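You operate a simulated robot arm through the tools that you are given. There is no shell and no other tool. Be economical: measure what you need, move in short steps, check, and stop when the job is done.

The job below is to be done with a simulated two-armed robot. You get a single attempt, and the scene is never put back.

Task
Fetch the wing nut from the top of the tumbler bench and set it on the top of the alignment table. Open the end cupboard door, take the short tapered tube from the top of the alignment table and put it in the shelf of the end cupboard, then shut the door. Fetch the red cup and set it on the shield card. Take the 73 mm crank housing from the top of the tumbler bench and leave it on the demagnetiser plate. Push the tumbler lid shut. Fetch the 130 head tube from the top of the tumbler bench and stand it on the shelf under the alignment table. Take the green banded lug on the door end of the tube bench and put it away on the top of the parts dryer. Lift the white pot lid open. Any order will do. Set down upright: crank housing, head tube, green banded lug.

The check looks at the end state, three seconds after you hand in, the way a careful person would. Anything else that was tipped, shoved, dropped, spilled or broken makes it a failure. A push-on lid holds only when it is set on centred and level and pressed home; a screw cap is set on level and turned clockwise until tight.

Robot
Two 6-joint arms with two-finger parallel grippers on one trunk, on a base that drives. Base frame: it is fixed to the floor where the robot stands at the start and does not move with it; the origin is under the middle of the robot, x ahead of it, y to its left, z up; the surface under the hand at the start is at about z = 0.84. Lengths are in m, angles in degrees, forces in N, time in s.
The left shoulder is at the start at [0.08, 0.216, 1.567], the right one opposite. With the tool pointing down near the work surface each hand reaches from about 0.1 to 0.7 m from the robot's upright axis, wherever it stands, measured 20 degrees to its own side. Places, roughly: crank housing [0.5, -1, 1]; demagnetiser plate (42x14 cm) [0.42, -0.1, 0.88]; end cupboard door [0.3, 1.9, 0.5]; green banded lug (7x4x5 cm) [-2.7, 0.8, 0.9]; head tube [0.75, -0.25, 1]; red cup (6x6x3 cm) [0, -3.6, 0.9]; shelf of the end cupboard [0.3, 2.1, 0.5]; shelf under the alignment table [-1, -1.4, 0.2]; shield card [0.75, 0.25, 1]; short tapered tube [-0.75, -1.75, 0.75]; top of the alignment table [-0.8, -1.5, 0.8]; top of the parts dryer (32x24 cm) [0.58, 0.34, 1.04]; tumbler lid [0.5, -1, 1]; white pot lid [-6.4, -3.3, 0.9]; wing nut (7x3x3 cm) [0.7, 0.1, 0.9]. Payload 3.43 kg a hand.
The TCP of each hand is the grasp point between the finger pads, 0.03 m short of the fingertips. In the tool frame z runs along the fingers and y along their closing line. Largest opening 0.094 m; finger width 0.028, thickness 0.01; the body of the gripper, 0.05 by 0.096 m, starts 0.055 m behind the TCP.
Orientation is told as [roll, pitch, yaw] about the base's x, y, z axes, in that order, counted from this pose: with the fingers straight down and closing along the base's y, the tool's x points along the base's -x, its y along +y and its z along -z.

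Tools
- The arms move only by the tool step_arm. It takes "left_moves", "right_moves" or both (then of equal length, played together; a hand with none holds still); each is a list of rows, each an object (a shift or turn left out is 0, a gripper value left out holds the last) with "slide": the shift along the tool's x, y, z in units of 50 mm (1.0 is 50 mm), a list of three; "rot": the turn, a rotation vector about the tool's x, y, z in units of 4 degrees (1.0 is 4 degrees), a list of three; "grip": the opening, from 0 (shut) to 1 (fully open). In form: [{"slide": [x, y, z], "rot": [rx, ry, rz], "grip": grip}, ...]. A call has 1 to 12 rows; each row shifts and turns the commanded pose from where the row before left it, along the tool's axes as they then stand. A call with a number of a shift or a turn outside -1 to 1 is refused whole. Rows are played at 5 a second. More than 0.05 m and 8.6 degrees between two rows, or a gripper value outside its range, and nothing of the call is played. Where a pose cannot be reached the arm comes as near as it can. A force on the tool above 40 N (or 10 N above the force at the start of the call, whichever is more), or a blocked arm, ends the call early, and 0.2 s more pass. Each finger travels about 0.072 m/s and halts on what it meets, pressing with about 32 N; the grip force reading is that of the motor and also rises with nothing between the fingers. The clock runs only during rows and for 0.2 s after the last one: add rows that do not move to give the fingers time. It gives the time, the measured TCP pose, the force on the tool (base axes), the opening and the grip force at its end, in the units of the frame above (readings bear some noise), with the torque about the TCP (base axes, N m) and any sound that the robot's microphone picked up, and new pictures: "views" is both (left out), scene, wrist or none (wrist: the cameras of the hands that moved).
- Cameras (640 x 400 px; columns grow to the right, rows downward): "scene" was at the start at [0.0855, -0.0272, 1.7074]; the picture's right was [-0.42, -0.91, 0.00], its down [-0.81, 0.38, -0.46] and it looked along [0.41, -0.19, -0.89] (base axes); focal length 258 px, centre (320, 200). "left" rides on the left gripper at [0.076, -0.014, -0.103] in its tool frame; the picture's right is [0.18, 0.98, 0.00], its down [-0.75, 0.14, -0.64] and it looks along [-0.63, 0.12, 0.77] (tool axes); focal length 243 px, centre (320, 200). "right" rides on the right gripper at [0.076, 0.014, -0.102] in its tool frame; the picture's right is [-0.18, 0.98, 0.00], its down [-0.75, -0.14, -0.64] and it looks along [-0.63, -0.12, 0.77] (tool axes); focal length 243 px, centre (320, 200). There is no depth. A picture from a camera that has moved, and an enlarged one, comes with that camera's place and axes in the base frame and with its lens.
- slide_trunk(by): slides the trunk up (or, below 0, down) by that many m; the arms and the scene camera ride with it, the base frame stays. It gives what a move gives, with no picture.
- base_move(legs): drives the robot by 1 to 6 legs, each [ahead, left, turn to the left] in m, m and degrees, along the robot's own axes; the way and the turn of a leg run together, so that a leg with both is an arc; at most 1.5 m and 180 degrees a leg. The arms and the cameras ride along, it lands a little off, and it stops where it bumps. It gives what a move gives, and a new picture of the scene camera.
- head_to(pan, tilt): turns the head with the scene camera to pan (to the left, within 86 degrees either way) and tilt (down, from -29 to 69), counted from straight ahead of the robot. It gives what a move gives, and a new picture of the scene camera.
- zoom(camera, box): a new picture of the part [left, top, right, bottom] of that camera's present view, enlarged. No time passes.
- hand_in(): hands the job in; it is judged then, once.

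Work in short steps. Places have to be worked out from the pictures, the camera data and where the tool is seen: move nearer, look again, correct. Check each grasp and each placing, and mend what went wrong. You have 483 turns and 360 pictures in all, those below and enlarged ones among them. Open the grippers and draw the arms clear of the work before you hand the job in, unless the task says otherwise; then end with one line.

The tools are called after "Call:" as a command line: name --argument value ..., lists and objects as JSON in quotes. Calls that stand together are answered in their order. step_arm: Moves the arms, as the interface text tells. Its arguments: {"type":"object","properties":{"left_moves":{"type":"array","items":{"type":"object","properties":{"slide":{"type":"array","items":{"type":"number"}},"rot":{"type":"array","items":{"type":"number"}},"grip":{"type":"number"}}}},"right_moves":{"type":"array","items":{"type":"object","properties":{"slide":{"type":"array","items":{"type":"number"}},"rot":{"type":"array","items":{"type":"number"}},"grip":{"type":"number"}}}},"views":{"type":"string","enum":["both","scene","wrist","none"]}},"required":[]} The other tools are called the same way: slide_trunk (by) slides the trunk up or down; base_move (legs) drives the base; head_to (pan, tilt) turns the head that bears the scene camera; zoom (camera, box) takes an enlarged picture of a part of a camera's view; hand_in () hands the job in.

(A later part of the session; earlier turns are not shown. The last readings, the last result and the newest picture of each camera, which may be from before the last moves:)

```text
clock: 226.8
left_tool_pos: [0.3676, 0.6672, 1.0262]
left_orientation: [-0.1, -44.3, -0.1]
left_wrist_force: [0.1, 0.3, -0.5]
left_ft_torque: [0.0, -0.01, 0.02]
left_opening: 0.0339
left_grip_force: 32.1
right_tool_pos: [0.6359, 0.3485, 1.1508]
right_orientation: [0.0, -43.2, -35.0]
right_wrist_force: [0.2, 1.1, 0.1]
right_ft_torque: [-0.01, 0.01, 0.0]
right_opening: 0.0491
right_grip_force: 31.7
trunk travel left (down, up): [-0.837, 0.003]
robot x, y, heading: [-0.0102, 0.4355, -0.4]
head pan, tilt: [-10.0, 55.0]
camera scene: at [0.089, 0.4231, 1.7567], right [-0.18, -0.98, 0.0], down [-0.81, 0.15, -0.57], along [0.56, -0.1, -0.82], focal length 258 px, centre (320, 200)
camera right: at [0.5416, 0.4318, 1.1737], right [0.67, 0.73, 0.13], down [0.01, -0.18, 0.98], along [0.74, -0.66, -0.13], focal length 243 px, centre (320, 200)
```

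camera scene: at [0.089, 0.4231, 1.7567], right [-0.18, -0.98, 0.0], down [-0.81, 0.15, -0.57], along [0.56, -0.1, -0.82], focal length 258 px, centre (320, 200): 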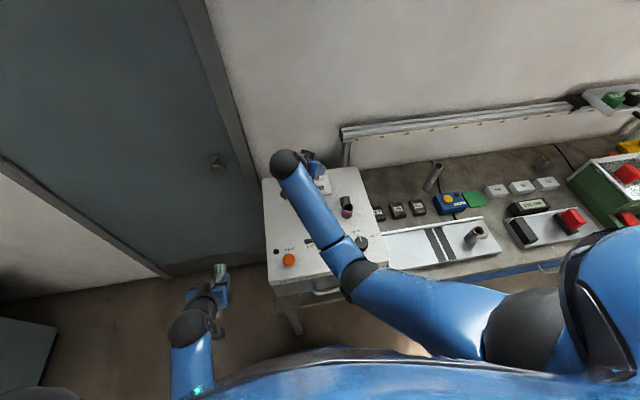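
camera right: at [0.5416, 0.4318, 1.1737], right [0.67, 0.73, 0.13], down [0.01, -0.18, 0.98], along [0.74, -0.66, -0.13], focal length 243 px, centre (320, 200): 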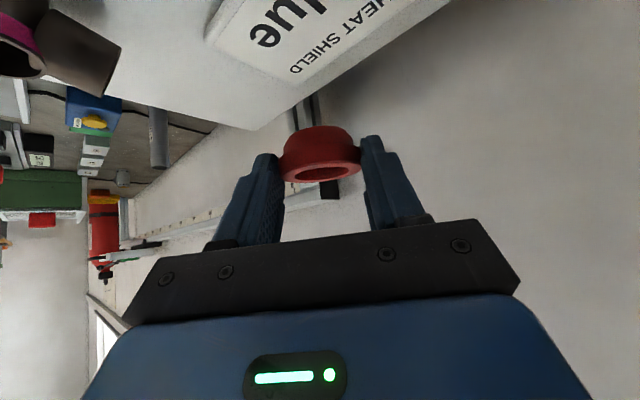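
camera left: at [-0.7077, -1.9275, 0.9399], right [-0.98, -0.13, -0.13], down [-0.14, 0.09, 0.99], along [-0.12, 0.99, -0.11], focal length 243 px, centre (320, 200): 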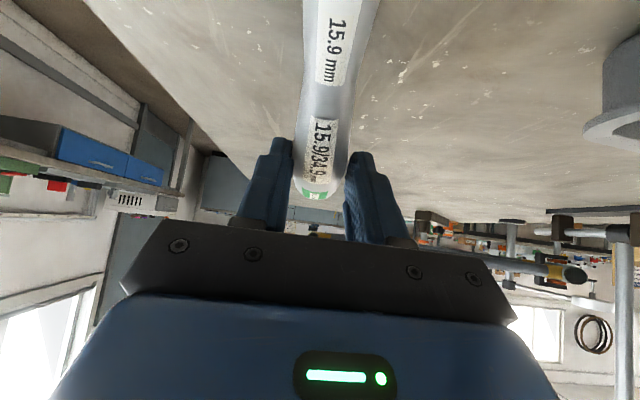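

The yaw worked; camera now at y≈0.43. I make a small correction and lower 0.04.

Call:
step_arm --right_moves '[{"slide": [0.14, 0.1, -0.131]}, {"slide": [0.273, 0, 0.292]}, {"slide": [0.273, 0, 0.292]}]' --views "both"

Call:
zoom --camera "scene" --box '[250, 140, 394, 230]'

```text
clock: 227.6
left_tool_pos: [0.3667, 0.6671, 1.027]
left_orientation: [-0.3, -44.3, -0.1]
left_wrist_force: [0.3, 0.7, -0.7]
left_ft_torque: [-0.01, -0.03, 0.02]
left_opening: 0.0339
left_grip_force: 31.6
right_tool_pos: [0.6314, 0.358, 1.1091]
right_orientation: [0.1, -43.1, -34.9]
right_wrist_force: [0.1, 0.1, 0.0]
right_ft_torque: [-0.02, 0.0, 0.02]
right_opening: 0.0493
right_grip_force: 31.9
trunk travel left (down, up): [-0.837, 0.003]
robot x, y, heading: [-0.0104, 0.4395, -0.1]
head pan, tilt: [-10.0, 55.0]
camera scene: at [0.0892, 0.4222, 1.7567], right [-0.18, -0.98, 0.0], down [-0.81, 0.15, -0.57], along [0.56, -0.1, -0.82], focal length 258 px, centre (320, 200)
camera right: at [0.5368, 0.4406, 1.1335], right [0.67, 0.73, 0.13], down [0.01, -0.18, 0.98], along [0.74, -0.66, -0.13], focal length 243 px, centre (320, 200)
```

scene: 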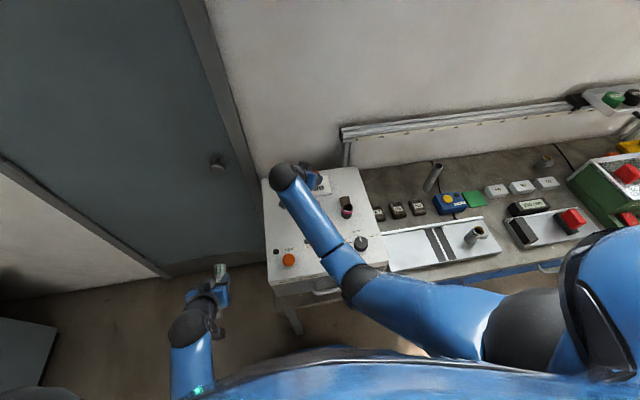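
right: 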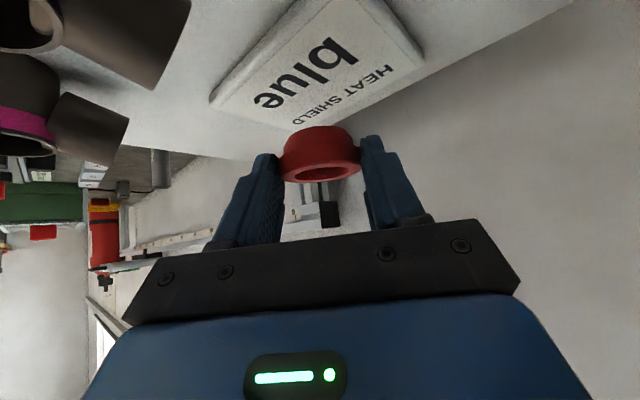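

```text
4.44 times, centred on (322, 185) of scene
camera zoom: at [0.0892, 0.4222, 1.7567], right [-0.18, -0.98, 0.0], down [-0.81, 0.15, -0.57], along [0.56, -0.1, -0.82], focal length 1147 px, centre (311, 267)
```

zoom: 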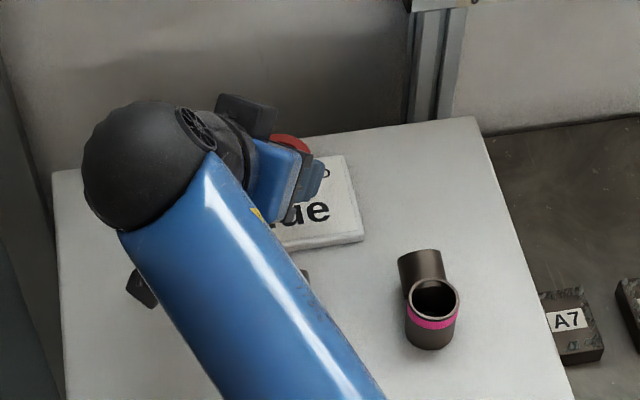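

The cup is over the card, about 2 cm above. I creep down.

Call:
step_arm --right_moves '[{"slide": [0.0683, 0, 0.073]}, {"slide": [0.0683, 0, 0.073]}]' --views "none"

Call:
step_arm --right_moves '[{"slide": [0.0546, 0, 0.0584]}]' --views "none"

Call:
step_arm --right_moves '[{"slide": [0.0546, 0, 0.0584]}]' --views "wrist"

```text
clock: 228.2
left_tool_pos: [0.3665, 0.6666, 1.0259]
left_orientation: [-0.3, -44.2, -0.1]
left_wrist_force: [0.4, 0.3, -0.4]
left_ft_torque: [0.01, 0.01, -0.03]
left_opening: 0.034
left_grip_force: 32.2
right_tool_pos: [0.6317, 0.3585, 1.1011]
right_orientation: [0.0, -43.1, -34.9]
right_wrist_force: [-0.4, -0.5, -1.0]
right_ft_torque: [-0.01, 0.02, 0.0]
right_opening: 0.049
right_grip_force: 31.6
trunk travel left (down, up): [-0.837, 0.003]
robot x, y, heading: [-0.0094, 0.4348, -0.5]
head pan, tilt: [-10.0, 55.0]
```

```text
clock: 228.6
left_tool_pos: [0.3655, 0.6669, 1.0281]
left_orientation: [-0.2, -44.2, -0.2]
left_wrist_force: [0.4, -0.7, -1.1]
left_ft_torque: [0.03, 0.0, -0.01]
left_opening: 0.0344
left_grip_force: 31.9
right_tool_pos: [0.6307, 0.3586, 1.0972]
right_orientation: [0.0, -43.2, -35.0]
right_wrist_force: [1.3, -0.9, -0.6]
right_ft_torque: [-0.01, -0.03, -0.01]
right_opening: 0.0491
right_grip_force: 32.0
trunk travel left (down, up): [-0.837, 0.003]
robot x, y, heading: [-0.0123, 0.4357, -0.2]
head pan, tilt: [-10.0, 55.0]
```

```text
clock: 229.0
left_tool_pos: [0.3657, 0.667, 1.0281]
left_orientation: [-0.2, -44.3, -0.1]
left_wrist_force: [-0.6, -0.8, -0.6]
left_ft_torque: [0.0, -0.03, 0.0]
left_opening: 0.034
left_grip_force: 31.7
right_tool_pos: [0.6313, 0.3587, 1.0925]
right_orientation: [0.1, -43.1, -35.0]
right_wrist_force: [-0.4, -0.1, -0.6]
right_ft_torque: [0.02, 0.01, -0.05]
right_opening: 0.0492
right_grip_force: 32.1
trunk travel left (down, up): [-0.837, 0.003]
robot x, y, heading: [-0.012, 0.4347, -0.4]
head pan, tilt: [-10.0, 55.0]
camera right: at [0.5364, 0.4409, 1.116], right [0.67, 0.73, 0.13], down [0.01, -0.18, 0.98], along [0.74, -0.66, -0.13], focal length 243 px, centre (320, 200)
```

right: 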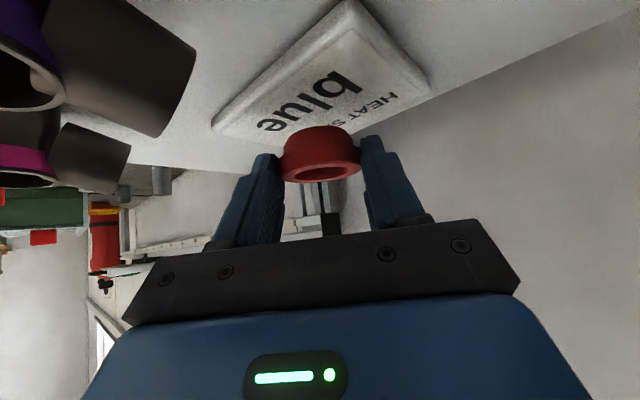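

Consistent with the cup ~1 cm above. Continue creeping.

Call:
step_arm --right_moves '[{"slide": [0.0546, 0, 0.0584]}]' --views "none"

Call:
step_arm --right_moves '[{"slide": [0.041, 0, 0.044]}]' --views "none"

Call:
step_arm --right_moves '[{"slide": [0.041, 0, 0.044]}]' --views "wrist"

```text
clock: 229.4
left_tool_pos: [0.3649, 0.6671, 1.0286]
left_orientation: [-0.2, -44.3, -0.1]
left_wrist_force: [0.2, 0.4, -1.1]
left_ft_torque: [0.01, -0.01, -0.02]
left_opening: 0.034
left_grip_force: 31.2
right_tool_pos: [0.6308, 0.3587, 1.0891]
right_orientation: [0.1, -43.2, -35.0]
right_wrist_force: [0.1, 0.5, -0.4]
right_ft_torque: [0.02, 0.02, 0.01]
right_opening: 0.049
right_grip_force: 31.3
trunk travel left (down, up): [-0.837, 0.003]
robot x, y, heading: [-0.0105, 0.4383, 0.1]
head pan, tilt: [-10.0, 55.0]
```

```text
clock: 229.8
left_tool_pos: [0.3657, 0.6668, 1.0268]
left_orientation: [-0.3, -44.3, -0.1]
left_wrist_force: [-0.3, 1.5, -0.5]
left_ft_torque: [-0.03, 0.0, -0.03]
left_opening: 0.034
left_grip_force: 32.3
right_tool_pos: [0.6311, 0.3587, 1.0863]
right_orientation: [0.1, -43.2, -35.0]
right_wrist_force: [0.4, -0.4, -0.7]
right_ft_torque: [0.04, 0.02, 0.02]
right_opening: 0.0489
right_grip_force: 31.9
trunk travel left (down, up): [-0.837, 0.003]
robot x, y, heading: [-0.0134, 0.4354, -0.5]
head pan, tilt: [-10.0, 55.0]
```

```text
clock: 230.2
left_tool_pos: [0.366, 0.6655, 1.0261]
left_orientation: [-0.2, -44.3, -0.1]
left_wrist_force: [-0.4, 0.7, -0.8]
left_ft_torque: [0.0, -0.03, -0.03]
left_opening: 0.034
left_grip_force: 32.6
right_tool_pos: [0.6319, 0.3581, 1.0837]
right_orientation: [0.1, -43.2, -35.0]
right_wrist_force: [0.0, 0.6, -1.2]
right_ft_torque: [-0.01, 0.03, -0.03]
right_opening: 0.049
right_grip_force: 32.0
trunk travel left (down, up): [-0.837, 0.003]
robot x, y, heading: [-0.0101, 0.4351, -0.2]
head pan, tilt: [-10.0, 55.0]
camera right: at [0.5365, 0.4413, 1.1062], right [0.67, 0.73, 0.13], down [0.01, -0.18, 0.98], along [0.74, -0.66, -0.13], focal length 243 px, centre (320, 200)
```

right: 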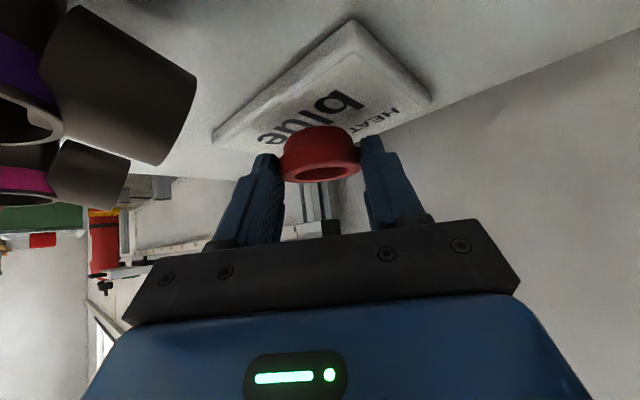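

Not in contact yet; the card is a little lower than assumed. Continue.

Call:
step_arm --right_moves '[{"slide": [0.041, 0, 0.044]}]' --views "none"

Call:
step_arm --right_moves '[{"slide": [0.041, 0, 0.044]}]' --views "none"

Call:
step_arm --right_moves '[{"slide": [0.041, 0, 0.044]}]' --views "wrist"

```text
clock: 230.6
left_tool_pos: [0.3657, 0.6664, 1.0289]
left_orientation: [-0.2, -44.4, -0.1]
left_wrist_force: [0.5, -1.4, -1.5]
left_ft_torque: [-0.02, -0.03, -0.01]
left_opening: 0.0341
left_grip_force: 32.1
right_tool_pos: [0.6309, 0.3586, 1.0797]
right_orientation: [0.1, -43.2, -35.1]
right_wrist_force: [-0.8, -1.3, -0.6]
right_ft_torque: [0.01, 0.01, 0.0]
right_opening: 0.0493
right_grip_force: 32.7
trunk travel left (down, up): [-0.837, 0.003]
robot x, y, heading: [-0.0104, 0.4388, -0.1]
head pan, tilt: [-10.0, 55.0]
```

```text
clock: 231.0
left_tool_pos: [0.3663, 0.6676, 1.0274]
left_orientation: [-0.2, -44.3, -0.1]
left_wrist_force: [0.9, 0.1, -0.6]
left_ft_torque: [0.0, 0.0, -0.01]
left_opening: 0.0341
left_grip_force: 32.1
right_tool_pos: [0.6312, 0.3591, 1.0757]
right_orientation: [0.2, -43.2, -35.0]
right_wrist_force: [-0.1, 0.0, -0.5]
right_ft_torque: [0.0, 0.05, 0.0]
right_opening: 0.0489
right_grip_force: 32.2
trunk travel left (down, up): [-0.837, 0.003]
robot x, y, heading: [-0.0106, 0.439, -0.2]
head pan, tilt: [-10.0, 55.0]
```

```text
clock: 231.4
left_tool_pos: [0.3657, 0.6682, 1.0275]
left_orientation: [-0.2, -44.4, -0.1]
left_wrist_force: [0.5, 0.0, -1.5]
left_ft_torque: [0.02, -0.02, 0.01]
left_opening: 0.034
left_grip_force: 32.0
right_tool_pos: [0.6307, 0.3592, 1.074]
right_orientation: [0.3, -43.3, -35.1]
right_wrist_force: [-0.2, -0.1, 3.5]
right_ft_torque: [-0.1, -0.12, 0.01]
right_opening: 0.0491
right_grip_force: 32.4
trunk travel left (down, up): [-0.837, 0.003]
robot x, y, heading: [-0.0115, 0.4395, -0.1]
head pan, tilt: [-10.0, 55.0]
camera right: at [0.5364, 0.4418, 1.0976], right [0.67, 0.73, 0.13], down [0.01, -0.18, 0.98], along [0.74, -0.66, -0.13], focal length 243 px, centre (320, 200)
```

right: 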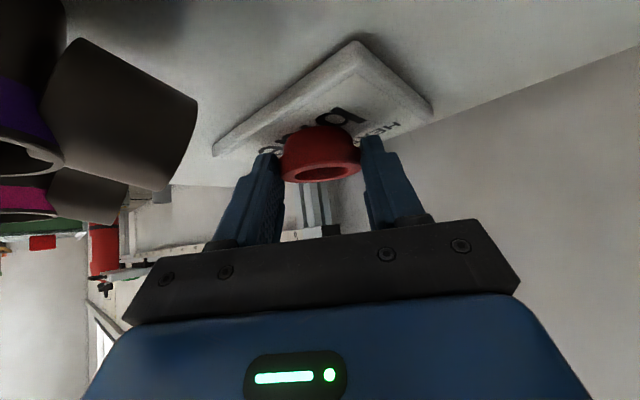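

First contact (3.5 N), cup centred on the card. One more small press, then release gently and rise.

Call:
step_arm --right_moves '[{"slide": [0.027, 0, 0.029]}, {"grip": 0.53}, {"grip": 0.56}, {"grip": 0.62}, {"grip": 0.75}, {"grip": 0.75}, {"slide": [-0.2, 0, -0.214]}, {"slide": [-0.5, 0, -0.53]}, {"slide": [-0.5, 0, -0.53]}]' --views "both"

```text
clock: 233.4
left_tool_pos: [0.366, 0.6669, 1.0281]
left_orientation: [-0.3, -44.3, -0.2]
left_wrist_force: [-0.2, 0.4, -0.2]
left_ft_torque: [-0.01, -0.01, 0.0]
left_opening: 0.0338
left_grip_force: 31.9
right_tool_pos: [0.6291, 0.3581, 1.1595]
right_orientation: [0.0, -43.1, -34.9]
right_wrist_force: [0.6, 0.1, 0.1]
right_ft_torque: [-0.02, -0.01, 0.0]
right_opening: 0.0705
right_grip_force: 0.1
trunk travel left (down, up): [-0.837, 0.003]
robot x, y, heading: [-0.0097, 0.4343, -0.4]
head pan, tilt: [-10.0, 55.0]
camera scene: at [0.0884, 0.4231, 1.7567], right [-0.18, -0.98, 0.0], down [-0.81, 0.15, -0.57], along [0.56, -0.1, -0.82], focal length 258 px, centre (320, 200)
camera right: at [0.5355, 0.441, 1.1824], right [0.67, 0.73, 0.13], down [0.01, -0.18, 0.98], along [0.74, -0.66, -0.13], focal length 243 px, centre (320, 200)
```

scene: 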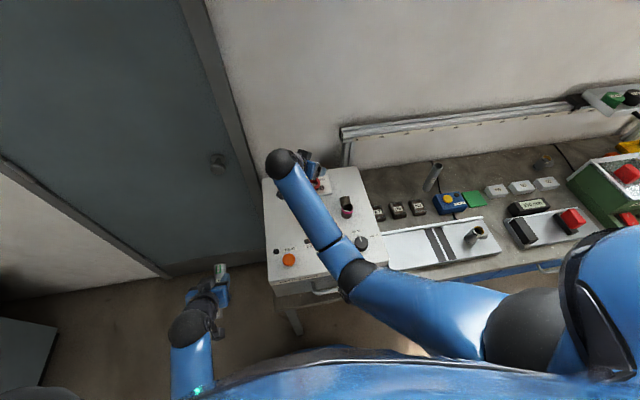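
right: 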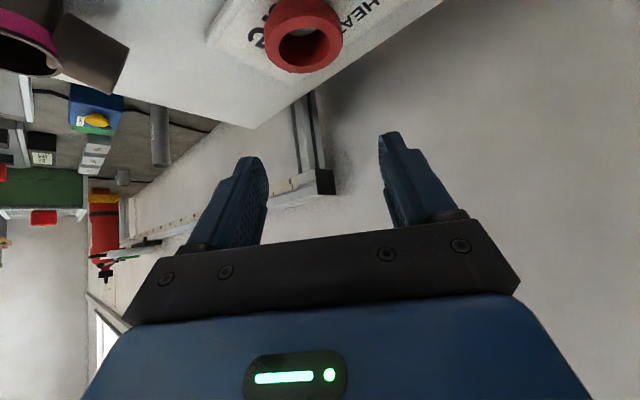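

The red cup rests on the card. I withdraw to the left of the purple lug and then straight back.

Call:
step_arm --right_moves '[{"slide": [0.28, 0.547, -0.26]}, {"slide": [0.28, 0.547, -0.26]}, {"slide": [0.28, 0.547, -0.26]}, {"slide": [0.538, -0.517, -0.504]}, {"slide": [0.538, -0.517, -0.504]}, {"slide": [0.538, -0.517, -0.504]}, {"slide": [0.538, -0.517, -0.504]}]' --views "scene"

Call:
zoom --camera "scene" --box '[260, 150, 404, 240]'

```text
clock: 235.0
left_tool_pos: [0.3646, 0.6669, 1.0285]
left_orientation: [-0.2, -44.4, 0.0]
left_wrist_force: [0.2, -0.4, 0.2]
left_ft_torque: [0.04, -0.01, -0.03]
left_opening: 0.0341
left_grip_force: 32.3
right_tool_pos: [0.4502, 0.4576, 1.1581]
right_orientation: [0.0, -43.2, -35.1]
right_wrist_force: [-0.8, 0.9, 0.3]
right_ft_torque: [0.01, 0.04, 0.01]
right_opening: 0.0706
right_grip_force: 0.0
trunk travel left (down, up): [-0.837, 0.003]
robot x, y, heading: [-0.011, 0.437, -0.2]
head pan, tilt: [-10.0, 55.0]
camera scene: at [0.0869, 0.4226, 1.7568], right [-0.18, -0.98, 0.0], down [-0.81, 0.15, -0.57], along [0.57, -0.1, -0.82], focal length 258 px, centre (320, 200)
```

scene: 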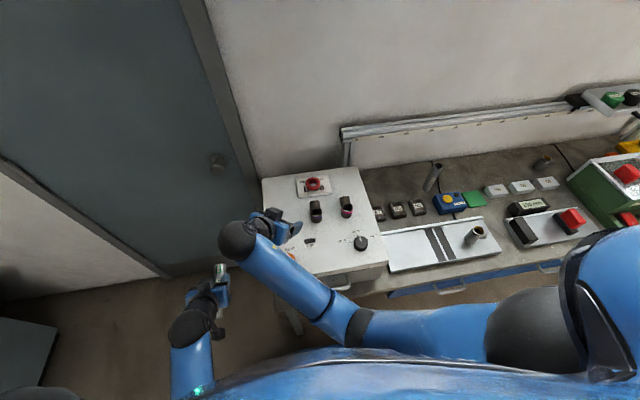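

```text
4.44 times, centred on (332, 195) of scene
camera zoom: at [0.0869, 0.4226, 1.7568], right [-0.18, -0.98, 0.0], down [-0.81, 0.15, -0.57], along [0.57, -0.1, -0.82], focal length 1147 px, centre (267, 222)
```

zoom: 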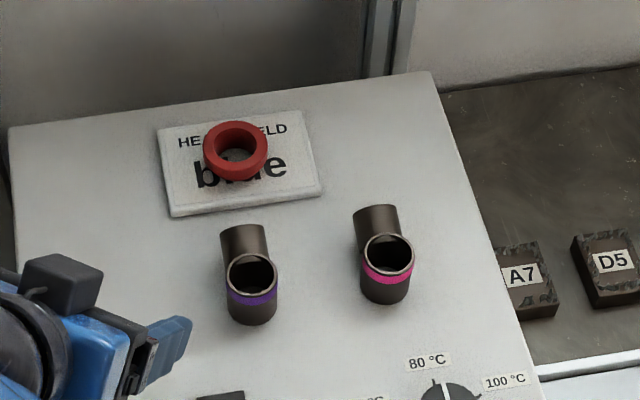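

The cup sits squarely on the card, lugs untouched. I back out, square the right hand, turn north and approach the end cupboard.

Call:
base_move --legs '[[-0.4, 0, 0], [0, 0, 90], [0.5, 0, 0]]'

Call:
step_arm --right_moves '[{"rot": [-0.85, 0, -0.91]}, {"rot": [-0.85, 0, -0.91]}, {"rot": [-0.85, 0, -0.91]}, {"rot": [-0.85, 0, -0.91]}, {"rot": [-0.85, 0, -0.91]}, {"rot": [-0.85, 0, -0.91]}, {"rot": [-0.85, 0, -0.91]}]' --views "none"

Call:
head_to --pan -15 --tilt 45

```text
clock: 243.9
left_tool_pos: [-0.6441, 1.3122, 1.0286]
left_orientation: [-0.2, -44.4, 90.4]
left_wrist_force: [-0.5, 0.1, -1.0]
left_ft_torque: [-0.06, -0.02, 0.02]
left_opening: 0.0341
left_grip_force: 32.2
right_tool_pos: [-0.4349, 1.3995, 1.1588]
right_orientation: [0.3, -43.3, 55.5]
right_wrist_force: [-0.7, -0.1, 1.0]
right_ft_torque: [0.03, 0.0, -0.01]
right_opening: 0.0705
right_grip_force: 0.1
trunk travel left (down, up): [-0.837, 0.003]
robot x, y, heading: [-0.4108, 0.939, 90.0]
head pan, tilt: [-10.0, 55.0]
camera scene: at [-0.4001, 1.0371, 1.7569], right [0.99, -0.17, 0.0], down [-0.14, -0.81, -0.58], along [0.1, 0.57, -0.82], focal length 258 px, centre (320, 200)
```

scene: 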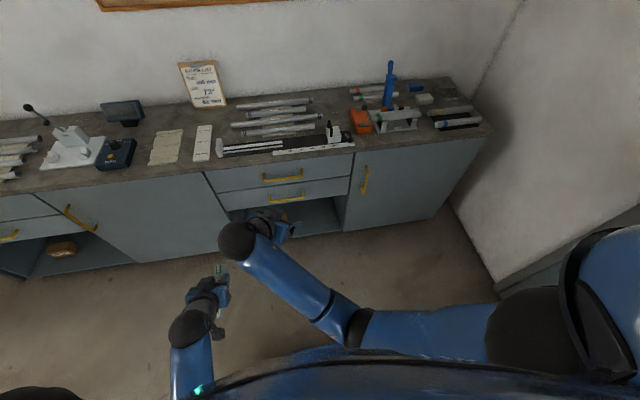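

```text
clock: 245.5
left_tool_pos: [-0.6428, 1.314, 1.0264]
left_orientation: [0.0, -44.3, 90.3]
left_wrist_force: [1.0, 0.0, -0.5]
left_ft_torque: [-0.03, 0.03, -0.02]
left_opening: 0.0341
left_grip_force: 32.2
right_tool_pos: [-0.4365, 1.4015, 1.1566]
right_orientation: [0.0, -43.2, 90.5]
right_wrist_force: [0.2, 0.2, -0.3]
right_ft_torque: [-0.04, 0.02, 0.0]
right_opening: 0.0707
right_grip_force: 0.0
trunk travel left (down, up): [-0.837, 0.003]
robot x, y, heading: [-0.4092, 0.9376, 89.9]
head pan, tilt: [-10.0, 55.0]
```

```text
clock: 246.2
left_tool_pos: [-0.6438, 1.3141, 1.0268]
left_orientation: [-0.2, -44.4, 90.2]
left_wrist_force: [-0.7, 0.0, -0.3]
left_ft_torque: [-0.02, -0.01, 0.01]
left_opening: 0.0336
left_grip_force: 31.6
right_tool_pos: [-0.4348, 1.4006, 1.157]
right_orientation: [-0.1, -43.2, 90.5]
right_wrist_force: [-0.1, -0.4, -0.5]
right_ft_torque: [-0.01, 0.01, 0.01]
right_opening: 0.0703
right_grip_force: 0.1
trunk travel left (down, up): [-0.837, 0.003]
robot x, y, heading: [-0.4104, 0.9381, 90.2]
head pan, tilt: [-15.0, 45.0]
camera scene: at [-0.3915, 1.0478, 1.7701], right [0.97, -0.26, 0.0], down [-0.18, -0.68, -0.71], along [0.18, 0.68, -0.71], focal length 258 px, centre (320, 200)
```

scene: 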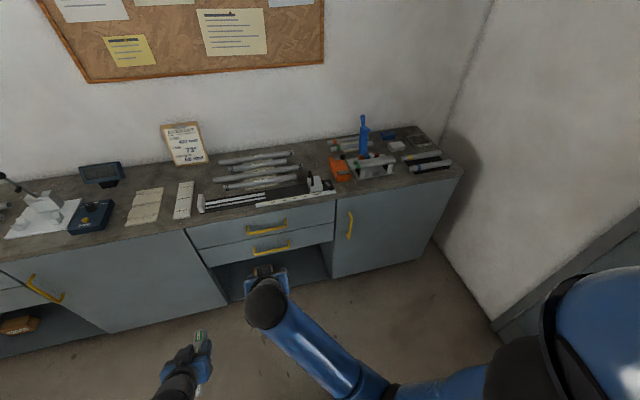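

The handle is at about (-0.032, 1.82, 0.745); the door spans x -0.085…0.574, hinged on the right. I move the right hand to its own side, then position the robot and lower the trunk.

Call:
step_arm --right_moves '[{"slide": [0, -0.9, 0], "grip": 1}, {"slide": [0, -0.9, 0]}, {"slide": [0, -0.9, 0]}, {"slide": [0, -0.9, 0]}, {"slide": [0, -0.6, 0]}]' --views "none"

Call:
base_move --legs '[[0.25, -0.14, 0]]'

Call:
slide_trunk --by -0.39

Call:
head_to --pan -25 --tilt 45

```text
clock: 247.4
left_tool_pos: [-0.6437, 1.3138, 1.0281]
left_orientation: [-0.1, -44.3, 90.3]
left_wrist_force: [-0.1, -0.7, -0.5]
left_ft_torque: [-0.01, -0.01, 0.04]
left_opening: 0.0342
left_grip_force: 32.4
right_tool_pos: [-0.2242, 1.4023, 1.1573]
right_orientation: [0.3, -43.2, 90.4]
right_wrist_force: [0.5, 0.5, 0.6]
right_ft_torque: [0.01, 0.0, -0.04]
right_opening: 0.0941
right_grip_force: 0.1
trunk travel left (down, up): [-0.837, 0.003]
robot x, y, heading: [-0.409, 0.9376, 90.1]
head pan, tilt: [-15.0, 45.0]
```

```text
clock: 249.4
left_tool_pos: [-0.5043, 1.5637, 1.0286]
left_orientation: [-0.3, -44.5, 90.2]
left_wrist_force: [-0.3, -0.4, -1.1]
left_ft_torque: [-0.01, -0.02, -0.04]
left_opening: 0.0338
left_grip_force: 31.8
right_tool_pos: [-0.0855, 1.6516, 1.1587]
right_orientation: [-0.1, -43.2, 90.2]
right_wrist_force: [0.5, -0.3, -0.6]
right_ft_torque: [0.03, -0.02, 0.0]
right_opening: 0.0938
right_grip_force: 0.2
trunk travel left (down, up): [-0.837, 0.003]
robot x, y, heading: [-0.2709, 1.1923, 90.1]
head pan, tilt: [-15.0, 45.0]
camera scene: at [-0.2533, 1.295, 1.7705], right [0.97, -0.26, 0.0], down [-0.18, -0.68, -0.71], along [0.18, 0.69, -0.7], focal length 258 px, centre (320, 200)
```

scene: 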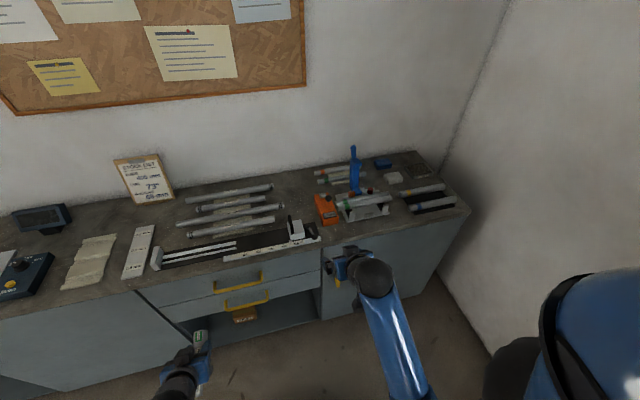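

```text
clock: 253.1
left_tool_pos: [-0.5031, 1.5654, 0.6376]
left_orientation: [-0.3, -44.3, 90.2]
left_wrist_force: [-0.3, -0.1, -0.9]
left_ft_torque: [-0.02, 0.03, 0.01]
left_opening: 0.034
left_grip_force: 32.1
right_tool_pos: [-0.0851, 1.6538, 0.7675]
right_orientation: [0.0, -43.2, 90.4]
right_wrist_force: [-0.2, -0.7, 0.4]
right_ft_torque: [0.0, 0.01, 0.02]
right_opening: 0.094
right_grip_force: 0.0
trunk travel left (down, up): [-0.447, 0.393]
robot x, y, heading: [-0.2676, 1.1927, 90.0]
head pan, tilt: [-15.0, 45.0]
```

```text
clock: 253.8
left_tool_pos: [-0.5034, 1.5656, 0.6369]
left_orientation: [-0.3, -44.2, 90.1]
left_wrist_force: [-0.4, 0.4, -1.1]
left_ft_torque: [0.01, 0.0, 0.02]
left_opening: 0.0335
left_grip_force: 32.6
right_tool_pos: [-0.0855, 1.6542, 0.7666]
right_orientation: [0.0, -43.2, 90.2]
right_wrist_force: [0.8, -0.2, -0.4]
right_ft_torque: [0.02, -0.02, 0.01]
right_opening: 0.0941
right_grip_force: 0.1
trunk travel left (down, up): [-0.447, 0.393]
robot x, y, heading: [-0.2692, 1.1896, 89.8]
head pan, tilt: [-25.0, 45.0]
camera scene: at [-0.2377, 1.2942, 1.3801], right [0.91, -0.42, 0.0], down [-0.3, -0.64, -0.71], along [0.3, 0.64, -0.71], focal length 258 px, centre (320, 200)
```

scene: 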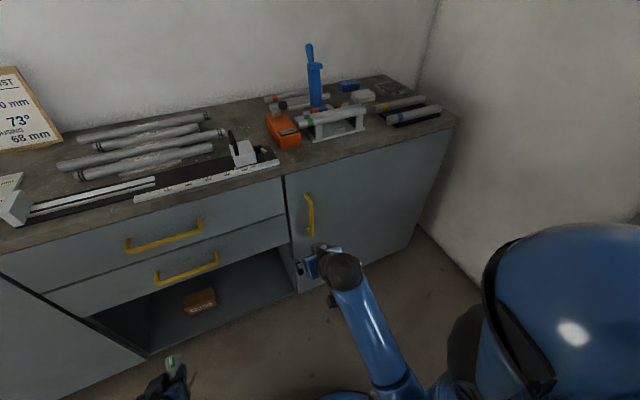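

Handle confirmed at about (-0.027, 1.82, 0.742). I align the right hand in x and height and look through its camera.

Call:
step_arm --right_moves '[{"slide": [0, -0.58, 0]}, {"slide": [0, -0.58, 0]}, {"slide": [0.273, 0, 0.292]}]' --views "wrist"

```text
clock: 254.7
left_tool_pos: [-0.5024, 1.5658, 0.6369]
left_orientation: [-0.2, -44.3, 90.2]
left_wrist_force: [0.5, -1.0, -1.5]
left_ft_torque: [-0.01, -0.02, 0.03]
left_opening: 0.0338
left_grip_force: 32.1
right_tool_pos: [-0.0264, 1.6551, 0.7474]
right_orientation: [0.0, -43.2, 90.3]
right_wrist_force: [0.0, 0.2, -1.1]
right_ft_torque: [-0.01, 0.0, 0.0]
right_opening: 0.0939
right_grip_force: 0.0
trunk travel left (down, up): [-0.447, 0.393]
robot x, y, heading: [-0.2681, 1.1887, 89.9]
head pan, tilt: [-25.0, 45.0]
camera right: at [-0.0391, 1.5272, 0.7703], right [-0.98, 0.13, 0.13], down [0.14, 0.11, 0.98], along [0.11, 0.99, -0.13], focal length 243 px, centre (320, 200)
```

right: 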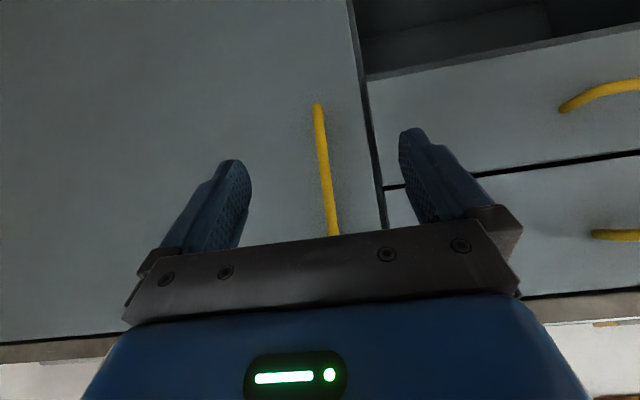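

The bar is centred between the fingers. I advance 0.155 m and close.

Call:
step_arm --right_moves '[{"slide": [-0.67, 0, 0.628]}, {"slide": [-0.67, 0, 0.628]}, {"slide": [-0.67, 0, 0.628]}, {"slide": [-0.22, 0, 0.206]}, {"grip": 0.5}, {"grip": 0}, {"grip": 0}, {"grip": 0}, {"grip": 0}]' --views "wrist"

```text
clock: 256.5
left_tool_pos: [-0.4984, 1.5681, 0.6359]
left_orientation: [-0.3, -44.2, 90.0]
left_wrist_force: [-0.1, 0.7, -1.1]
left_ft_torque: [0.0, 0.0, -0.01]
left_opening: 0.0338
left_grip_force: 31.6
right_tool_pos: [-0.0167, 1.8065, 0.7452]
right_orientation: [-0.9, -43.2, 89.6]
right_wrist_force: [12.8, 0.4, -3.1]
right_ft_torque: [0.12, -0.09, -0.41]
right_opening: 0.0132
right_grip_force: 44.9
trunk travel left (down, up): [-0.447, 0.393]
robot x, y, heading: [-0.269, 1.1921, 89.8]
head pan, tilt: [-25.0, 45.0]
stopped in row 9 (right hand): the force on the tool passed its limit at 42 N (the readings are from after the stop); the commanded pose is now the measured one
camera right: at [-0.0322, 1.6795, 0.7695], right [-0.98, 0.15, 0.12], down [0.13, 0.11, 0.99], along [0.14, 0.98, -0.13], focal length 243 px, centre (320, 200)
```

right: 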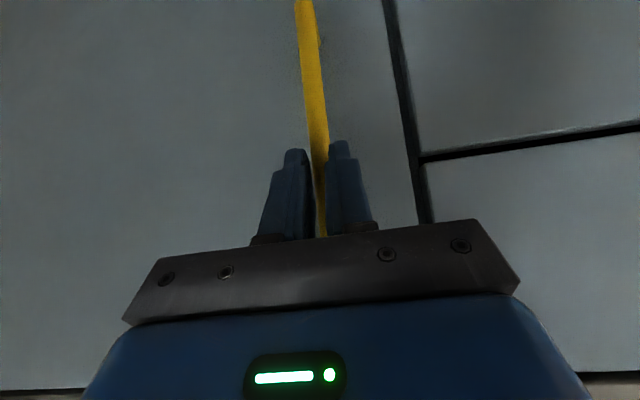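

Bar gripped. I pull along the door's arc (hinge 0.59 m to the right), 3° per row for 15°.

Call:
step_arm --right_moves '[{"slide": [0.45, -0.05, -0.423], "rot": [-0.512, 0, -0.547]}, {"slide": [0.45, -0.05, -0.423], "rot": [-0.512, 0, -0.547]}, {"slide": [0.45, -0.05, -0.423], "rot": [-0.512, 0, -0.547]}, {"slide": [0.45, -0.05, -0.423], "rot": [-0.512, 0, -0.547]}, {"slide": [0.45, -0.05, -0.423], "rot": [-0.512, 0, -0.547]}]' --views "both"

```text
clock: 257.3
left_tool_pos: [-0.4964, 1.5666, 0.6361]
left_orientation: [-0.2, -44.2, 89.7]
left_wrist_force: [-0.8, -0.2, -0.8]
left_ft_torque: [0.0, -0.01, -0.01]
left_opening: 0.0339
left_grip_force: 31.8
right_tool_pos: [0.0011, 1.7231, 0.7473]
right_orientation: [-1.6, -43.1, 97.1]
right_wrist_force: [13.1, 2.0, -9.0]
right_ft_torque: [-0.24, -0.15, -0.47]
right_opening: 0.013
right_grip_force: 44.7
trunk travel left (down, up): [-0.447, 0.393]
robot x, y, heading: [-0.2695, 1.1906, 89.7]
head pan, tilt: [-25.0, 45.0]
stopped in row 3 (right hand): the force on the tool passed its limit at 42 N (the readings are from after the stop); the commanded pose is now the measured one
camera scene: at [-0.2343, 1.2943, 1.3799], right [0.9, -0.43, 0.0], down [-0.3, -0.64, -0.71], along [0.3, 0.64, -0.71], focal length 258 px, centre (320, 200)
camera right: at [-0.0004, 1.5963, 0.7696], right [-0.99, 0.03, 0.11], down [0.11, 0.12, 0.99], along [0.01, 0.99, -0.13], focal length 243 px, centre (320, 200)
```

scene: 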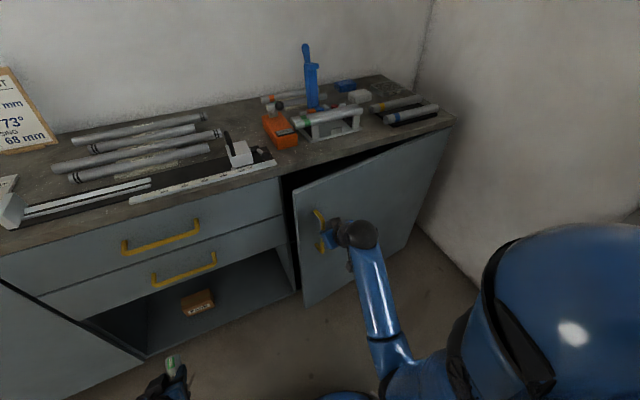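
right: 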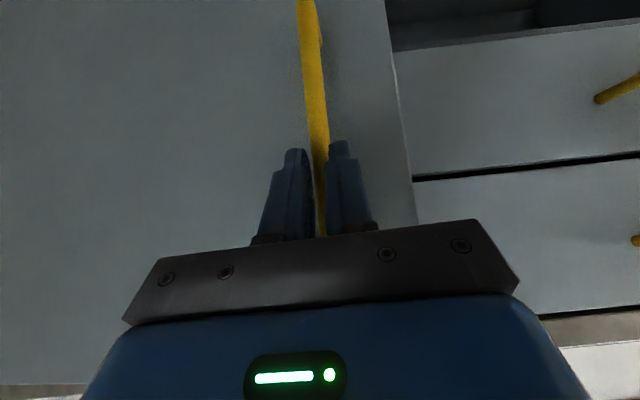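

The door follows, 8° open. Side force says to drift a bit more right; I continue with that correction.

Call:
step_arm --right_moves '[{"slide": [0, -0.12, 0]}, {"slide": [0.45, -0.1, -0.423], "rot": [-0.512, 0, -0.547]}, {"slide": [0.45, -0.1, -0.423], "rot": [-0.512, 0, -0.547]}, {"slide": [0.45, -0.1, -0.423], "rot": [-0.512, 0, -0.547]}]' --views "none"

Call:
step_arm --right_moves '[{"slide": [0.45, -0.1, -0.423], "rot": [-0.512, 0, -0.547]}, {"slide": [0.45, -0.1, -0.423], "rot": [-0.512, 0, -0.547]}, {"slide": [0.45, -0.1, -0.423], "rot": [-0.512, 0, -0.547]}]' --views "scene"

```text
clock: 258.3
left_tool_pos: [-0.4987, 1.5682, 0.6379]
left_orientation: [-0.3, -44.3, 89.7]
left_wrist_force: [-0.8, -0.2, -1.6]
left_ft_torque: [-0.01, 0.02, -0.02]
left_opening: 0.0341
left_grip_force: 31.6
right_tool_pos: [0.0324, 1.6351, 0.7473]
right_orientation: [-1.3, -43.0, 106.4]
right_wrist_force: [-11.4, -4.7, -15.9]
right_ft_torque: [-1.12, -0.04, 0.27]
right_opening: 0.0125
right_grip_force: 44.9
trunk travel left (down, up): [-0.447, 0.393]
robot x, y, heading: [-0.263, 1.1905, 89.9]
head pan, tilt: [-25.0, 45.0]
```

```text
clock: 259.1
left_tool_pos: [-0.4958, 1.5677, 0.6375]
left_orientation: [-0.1, -44.4, 89.7]
left_wrist_force: [0.2, 0.2, -0.7]
left_ft_torque: [0.02, 0.01, 0.02]
left_opening: 0.034
left_grip_force: 32.4
right_tool_pos: [0.0803, 1.555, 0.7502]
right_orientation: [-1.9, -43.3, 115.7]
right_wrist_force: [-0.1, -0.4, -0.2]
right_ft_torque: [0.02, 0.01, -0.02]
right_opening: 0.0
right_grip_force: 33.0
trunk travel left (down, up): [-0.447, 0.393]
robot x, y, heading: [-0.2666, 1.1921, 89.8]
head pan, tilt: [-25.0, 45.0]
camera scene: at [-0.2332, 1.2946, 1.3804], right [0.9, -0.43, 0.0], down [-0.3, -0.64, -0.71], along [0.3, 0.64, -0.71], focal length 258 px, centre (320, 200)
```

scene: 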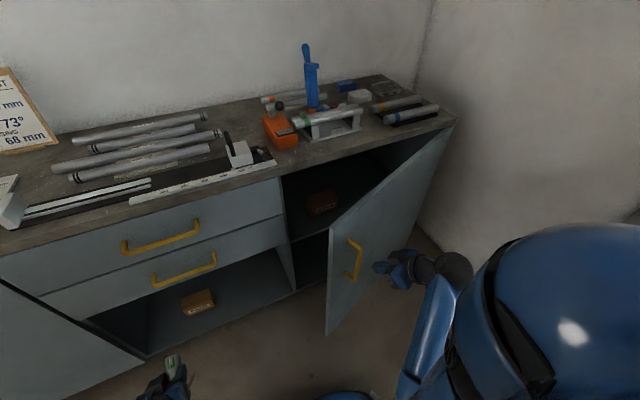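

The grip slipped off, but the door stands ~20° open. I back off and turn the right hand to point forward-right, to hook behind the door's free edge.

Call:
step_arm --right_moves '[{"slide": [0.67, 0, -0.628]}, {"slide": [0.67, 0, -0.628]}, {"rot": [0.85, 0, 0.91]}, {"rot": [0.85, 0, 0.91]}, {"rot": [0.85, 0, 0.91]}, {"rot": [0.85, 0, 0.91]}, {"rot": [0.85, 0, 0.91]}, {"rot": [0.85, 0, 0.91]}, {"rot": [0.85, 0, 0.91]}, {"rot": [0.85, 0, 0.91]}, {"rot": [0.85, 0, 0.91]}]' --views "scene"

Call:
zoom --camera "scene" --box '[250, 130, 474, 340]'

```text
clock: 260.5
left_tool_pos: [-0.4968, 1.5683, 0.6356]
left_orientation: [-0.2, -44.3, 89.8]
left_wrist_force: [-0.2, 0.9, -0.2]
left_ft_torque: [0.01, -0.04, 0.01]
left_opening: 0.0342
left_grip_force: 31.9
right_tool_pos: [0.1653, 1.4949, 0.7812]
right_orientation: [-14.0, -44.8, 106.0]
right_wrist_force: [0.4, -0.1, -0.5]
right_ft_torque: [0.02, -0.01, -0.02]
right_opening: 0.0
right_grip_force: 33.1
right hand out of reach, approached as far as the arm can: row 2
trunk travel left (down, up): [-0.447, 0.393]
robot x, y, heading: [-0.2663, 1.1897, 89.8]
head pan, tilt: [-25.0, 45.0]
stopped in row 6 (right hand): the arm was blocked; the commanded pose is now the measured one
camera scene: at [-0.2347, 1.2942, 1.3782], right [0.9, -0.43, 0.0], down [-0.3, -0.64, -0.71], along [0.3, 0.64, -0.71], focal length 258 px, centre (320, 200)
```

scene: 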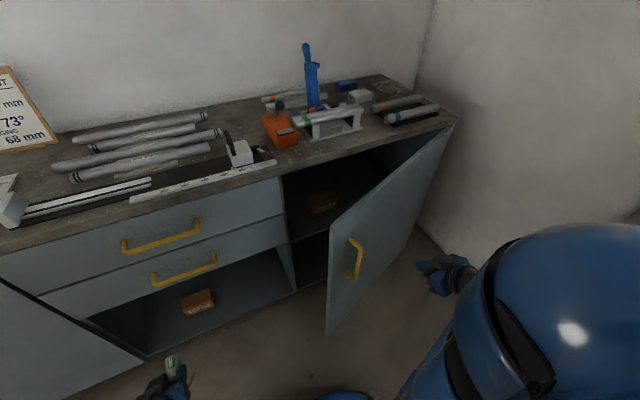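

```text
1.90 times, centred on (362, 235) of scene
camera zoom: at [-0.2347, 1.2942, 1.3782], right [0.9, -0.43, 0.0], down [-0.3, -0.64, -0.71], along [0.3, 0.64, -0.71], focal length 492 px, centre (240, 133)
```

zoom: 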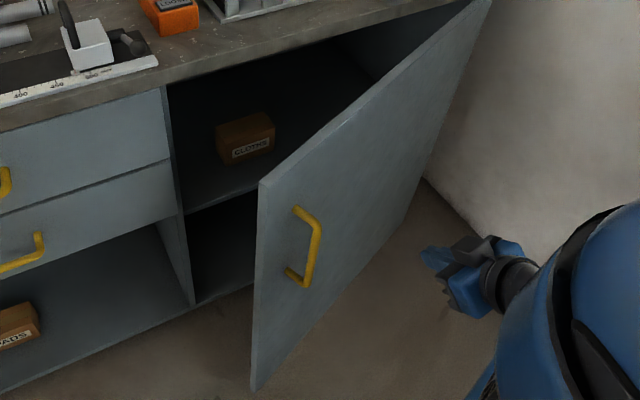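

The arm ran into a fold limit on that side. I bring the hand left, clear its roll, and bring its yaw back toward 90°.

Call:
step_arm --right_moves '[{"slide": [0, 0.9, 0]}, {"slide": [0, 0.9, 0]}, {"rot": [-0.875, 0, 0]}, {"rot": [-0.875, 0, 0]}, {"rot": [-0.875, 0, 0]}, {"rot": [-0.875, 0, 0]}, {"slide": [0, 0.9, 0]}, {"rot": [0.85, 0, 0.91]}, {"rot": [0.85, 0, 0.91]}, {"rot": [0.85, 0, 0.91]}]' --views "none"

```text
clock: 261.1
left_tool_pos: [-0.498, 1.5669, 0.6357]
left_orientation: [-0.2, -44.2, 89.8]
left_wrist_force: [0.4, 0.5, -1.4]
left_ft_torque: [-0.01, 0.05, 0.0]
left_opening: 0.0339
left_grip_force: 32.4
right_tool_pos: [0.1727, 1.5233, 0.8245]
right_orientation: [-32.6, -45.8, 119.0]
right_wrist_force: [-0.1, 0.4, 0.0]
right_ft_torque: [-0.01, -0.03, 0.02]
right_opening: 0.0
right_grip_force: 33.1
right hand out of reach, approached as far as the arm can: row 2
trunk travel left (down, up): [-0.447, 0.393]
robot x, y, heading: [-0.2709, 1.1893, 89.7]
head pan, tilt: [-25.0, 45.0]
stopped in row 2 (right hand): the arm was blocked; the commanded pose is now the measured one
```

The hand rolled oddly near a limit. I extend it forward-down along its own axis to free the arm, and look.

Call:
step_arm --right_moves '[{"slide": [0.05, 0.12, 0.55]}, {"slide": [0.05, 0.12, 0.55]}]' --views "both"

```text
clock: 261.6
left_tool_pos: [-0.4968, 1.5675, 0.6382]
left_orientation: [-0.2, -44.3, 89.8]
left_wrist_force: [-0.3, 0.0, -1.7]
left_ft_torque: [0.0, 0.03, 0.01]
left_opening: 0.0341
left_grip_force: 32.1
right_tool_pos: [0.1736, 1.5648, 0.7875]
right_orientation: [-33.3, -46.0, 119.3]
right_wrist_force: [0.8, 0.1, -0.8]
right_ft_torque: [0.01, 0.03, -0.03]
right_opening: 0.0001
right_grip_force: 33.2
trunk travel left (down, up): [-0.447, 0.393]
robot x, y, heading: [-0.2674, 1.1889, 89.7]
head pan, tilt: [-25.0, 45.0]
camera scene: at [-0.2345, 1.2944, 1.3799], right [0.9, -0.43, 0.0], down [-0.3, -0.64, -0.71], along [0.3, 0.64, -0.71], focal length 258 px, centre (320, 200)
camera right: at [0.1689, 1.4354, 0.7878], right [-0.97, 0.04, -0.24], down [-0.25, -0.04, 0.97], along [0.03, 1.0, 0.05], focal length 243 px, centre (320, 200)
```

scene: 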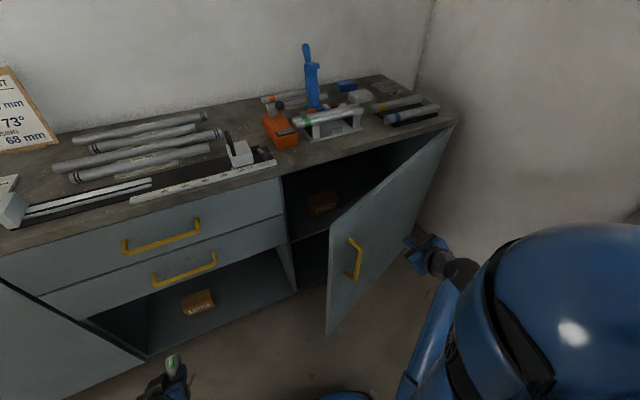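
right: 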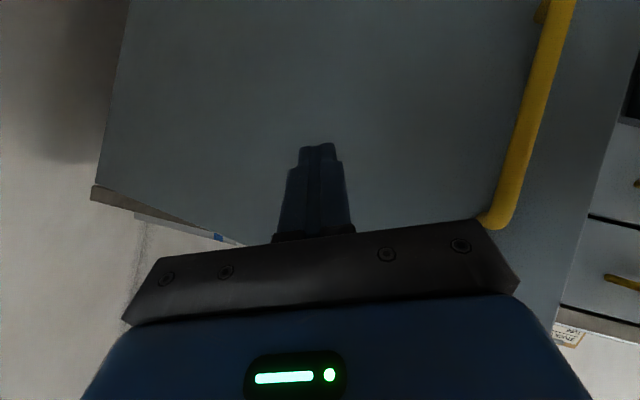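

It moves freely now. I unroll (8 rows) and then turn yaw back.

Call:
step_arm --right_moves '[{"rot": [-1, 0, 0]}, {"rot": [-1, 0, 0]}, {"rot": [-1, 0, 0]}, {"rot": [-1, 0, 0]}, {"rot": [-1, 0, 0]}, {"rot": [-1, 0, 0]}, {"rot": [-1, 0, 0]}, {"rot": [-1, 0, 0]}]' --views "none"

```text
clock: 263.4
left_tool_pos: [-0.4982, 1.5679, 0.6374]
left_orientation: [-0.2, -44.3, 89.7]
left_wrist_force: [1.0, 0.6, -0.8]
left_ft_torque: [-0.03, -0.02, 0.01]
left_opening: 0.0341
left_grip_force: 31.7
right_tool_pos: [0.1724, 1.5627, 0.7843]
right_orientation: [-0.5, -45.8, 118.9]
right_wrist_force: [0.4, 0.2, -1.0]
right_ft_torque: [0.0, 0.01, 0.0]
right_opening: 0.0001
right_grip_force: 32.9
trunk travel left (down, up): [-0.447, 0.393]
robot x, y, heading: [-0.2679, 1.1915, 89.5]
head pan, tilt: [-25.0, 45.0]
```

Square again. I move left along the door's front, then turn yaw toward 75°.

Call:
step_arm --right_moves '[{"slide": [-0.16, 0.73, 0.165]}, {"slide": [-0.16, 0.73, 0.165]}, {"rot": [0.87, 0, 0.85]}, {"rot": [0.87, 0, 0.85]}, {"rot": [0.87, 0, 0.85]}, {"rot": [0.87, 0, 0.85]}, {"rot": [0.87, 0, 0.85]}, {"rot": [0.87, 0, 0.85]}]' --views "scene"

```text
clock: 265.4
left_tool_pos: [-0.4969, 1.5677, 0.6379]
left_orientation: [-0.1, -44.2, 89.8]
left_wrist_force: [-0.1, 0.0, -1.0]
left_ft_torque: [-0.02, 0.01, 0.01]
left_opening: 0.0341
left_grip_force: 32.0
right_tool_pos: [0.1115, 1.5613, 0.8023]
right_orientation: [-4.1, -48.1, 92.3]
right_wrist_force: [0.3, -0.4, 0.5]
right_ft_torque: [-0.04, -0.02, -0.01]
right_opening: 0.0002
right_grip_force: 32.9
trunk travel left (down, up): [-0.447, 0.393]
robot x, y, heading: [-0.2675, 1.1912, 89.5]
head pan, tilt: [-25.0, 45.0]
stopped in row 8 (right hand): the arm was blocked; the commanded pose is now the measured one
camera scene: at [-0.2346, 1.2941, 1.3801], right [0.9, -0.43, 0.0], down [-0.3, -0.64, -0.71], along [0.3, 0.64, -0.71], focal length 258 px, centre (320, 200)
```

scene: 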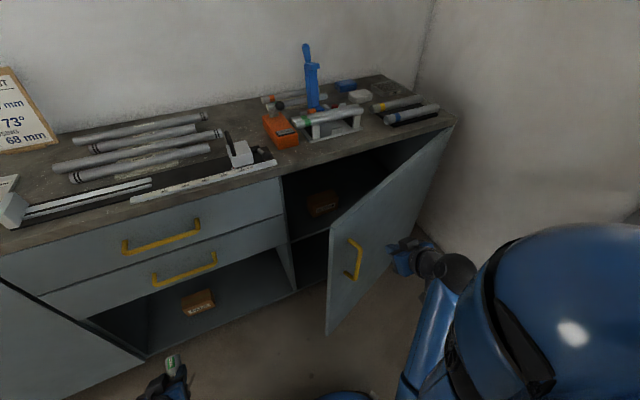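

Yaw is about 92° now. I slide left, clear of the handle, to beyond the door's free edge.

Call:
step_arm --right_moves '[{"slide": [0.3, 0, -0.3], "rot": [-1, 0, 0]}, {"slide": [0, 0.95, 0]}, {"slide": [0, 0.95, 0]}, {"slide": [0, 0.95, 0]}, {"slide": [0, 0.95, 0]}, {"slide": [0, 0.6, 0]}]' --views "both"

```text
clock: 266.3
left_tool_pos: [-0.4974, 1.5661, 0.6363]
left_orientation: [-0.3, -44.3, 89.8]
left_wrist_force: [0.4, -0.3, 0.4]
left_ft_torque: [-0.01, 0.01, -0.06]
left_opening: 0.0339
left_grip_force: 32.4
right_tool_pos: [0.0687, 1.5972, 0.8171]
right_orientation: [-9.9, -54.9, 100.0]
right_wrist_force: [1.0, -1.4, -0.6]
right_ft_torque: [-0.02, 0.01, 0.0]
right_opening: 0.0
right_grip_force: 32.6
right hand out of reach, approached as far as the arm can: row 2, 3, 4
trunk travel left (down, up): [-0.447, 0.393]
robot x, y, heading: [-0.2688, 1.1892, 89.7]
head pan, tilt: [-25.0, 45.0]
stopped in row 4 (right hand): the arm was blocked; the commanded pose is now the measured one
camera scene: at [-0.2353, 1.2938, 1.3802], right [0.9, -0.43, 0.0], down [-0.3, -0.64, -0.71], along [0.3, 0.64, -0.71], focal length 258 px, centre (320, 200)
camera right: at [0.0601, 1.4689, 0.8112], right [-1.0, 0.07, 0.05], down [0.05, -0.1, 0.99], along [0.08, 0.99, 0.1], focal length 243 px, centre (320, 200)
```

scene: 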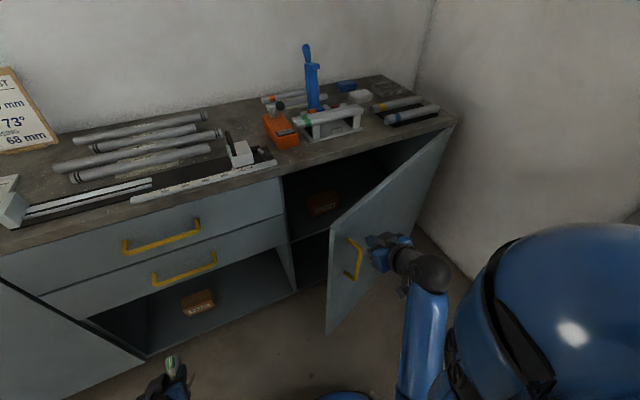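
right: 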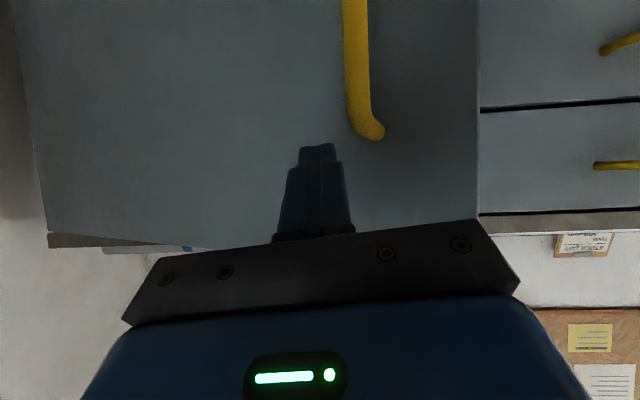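

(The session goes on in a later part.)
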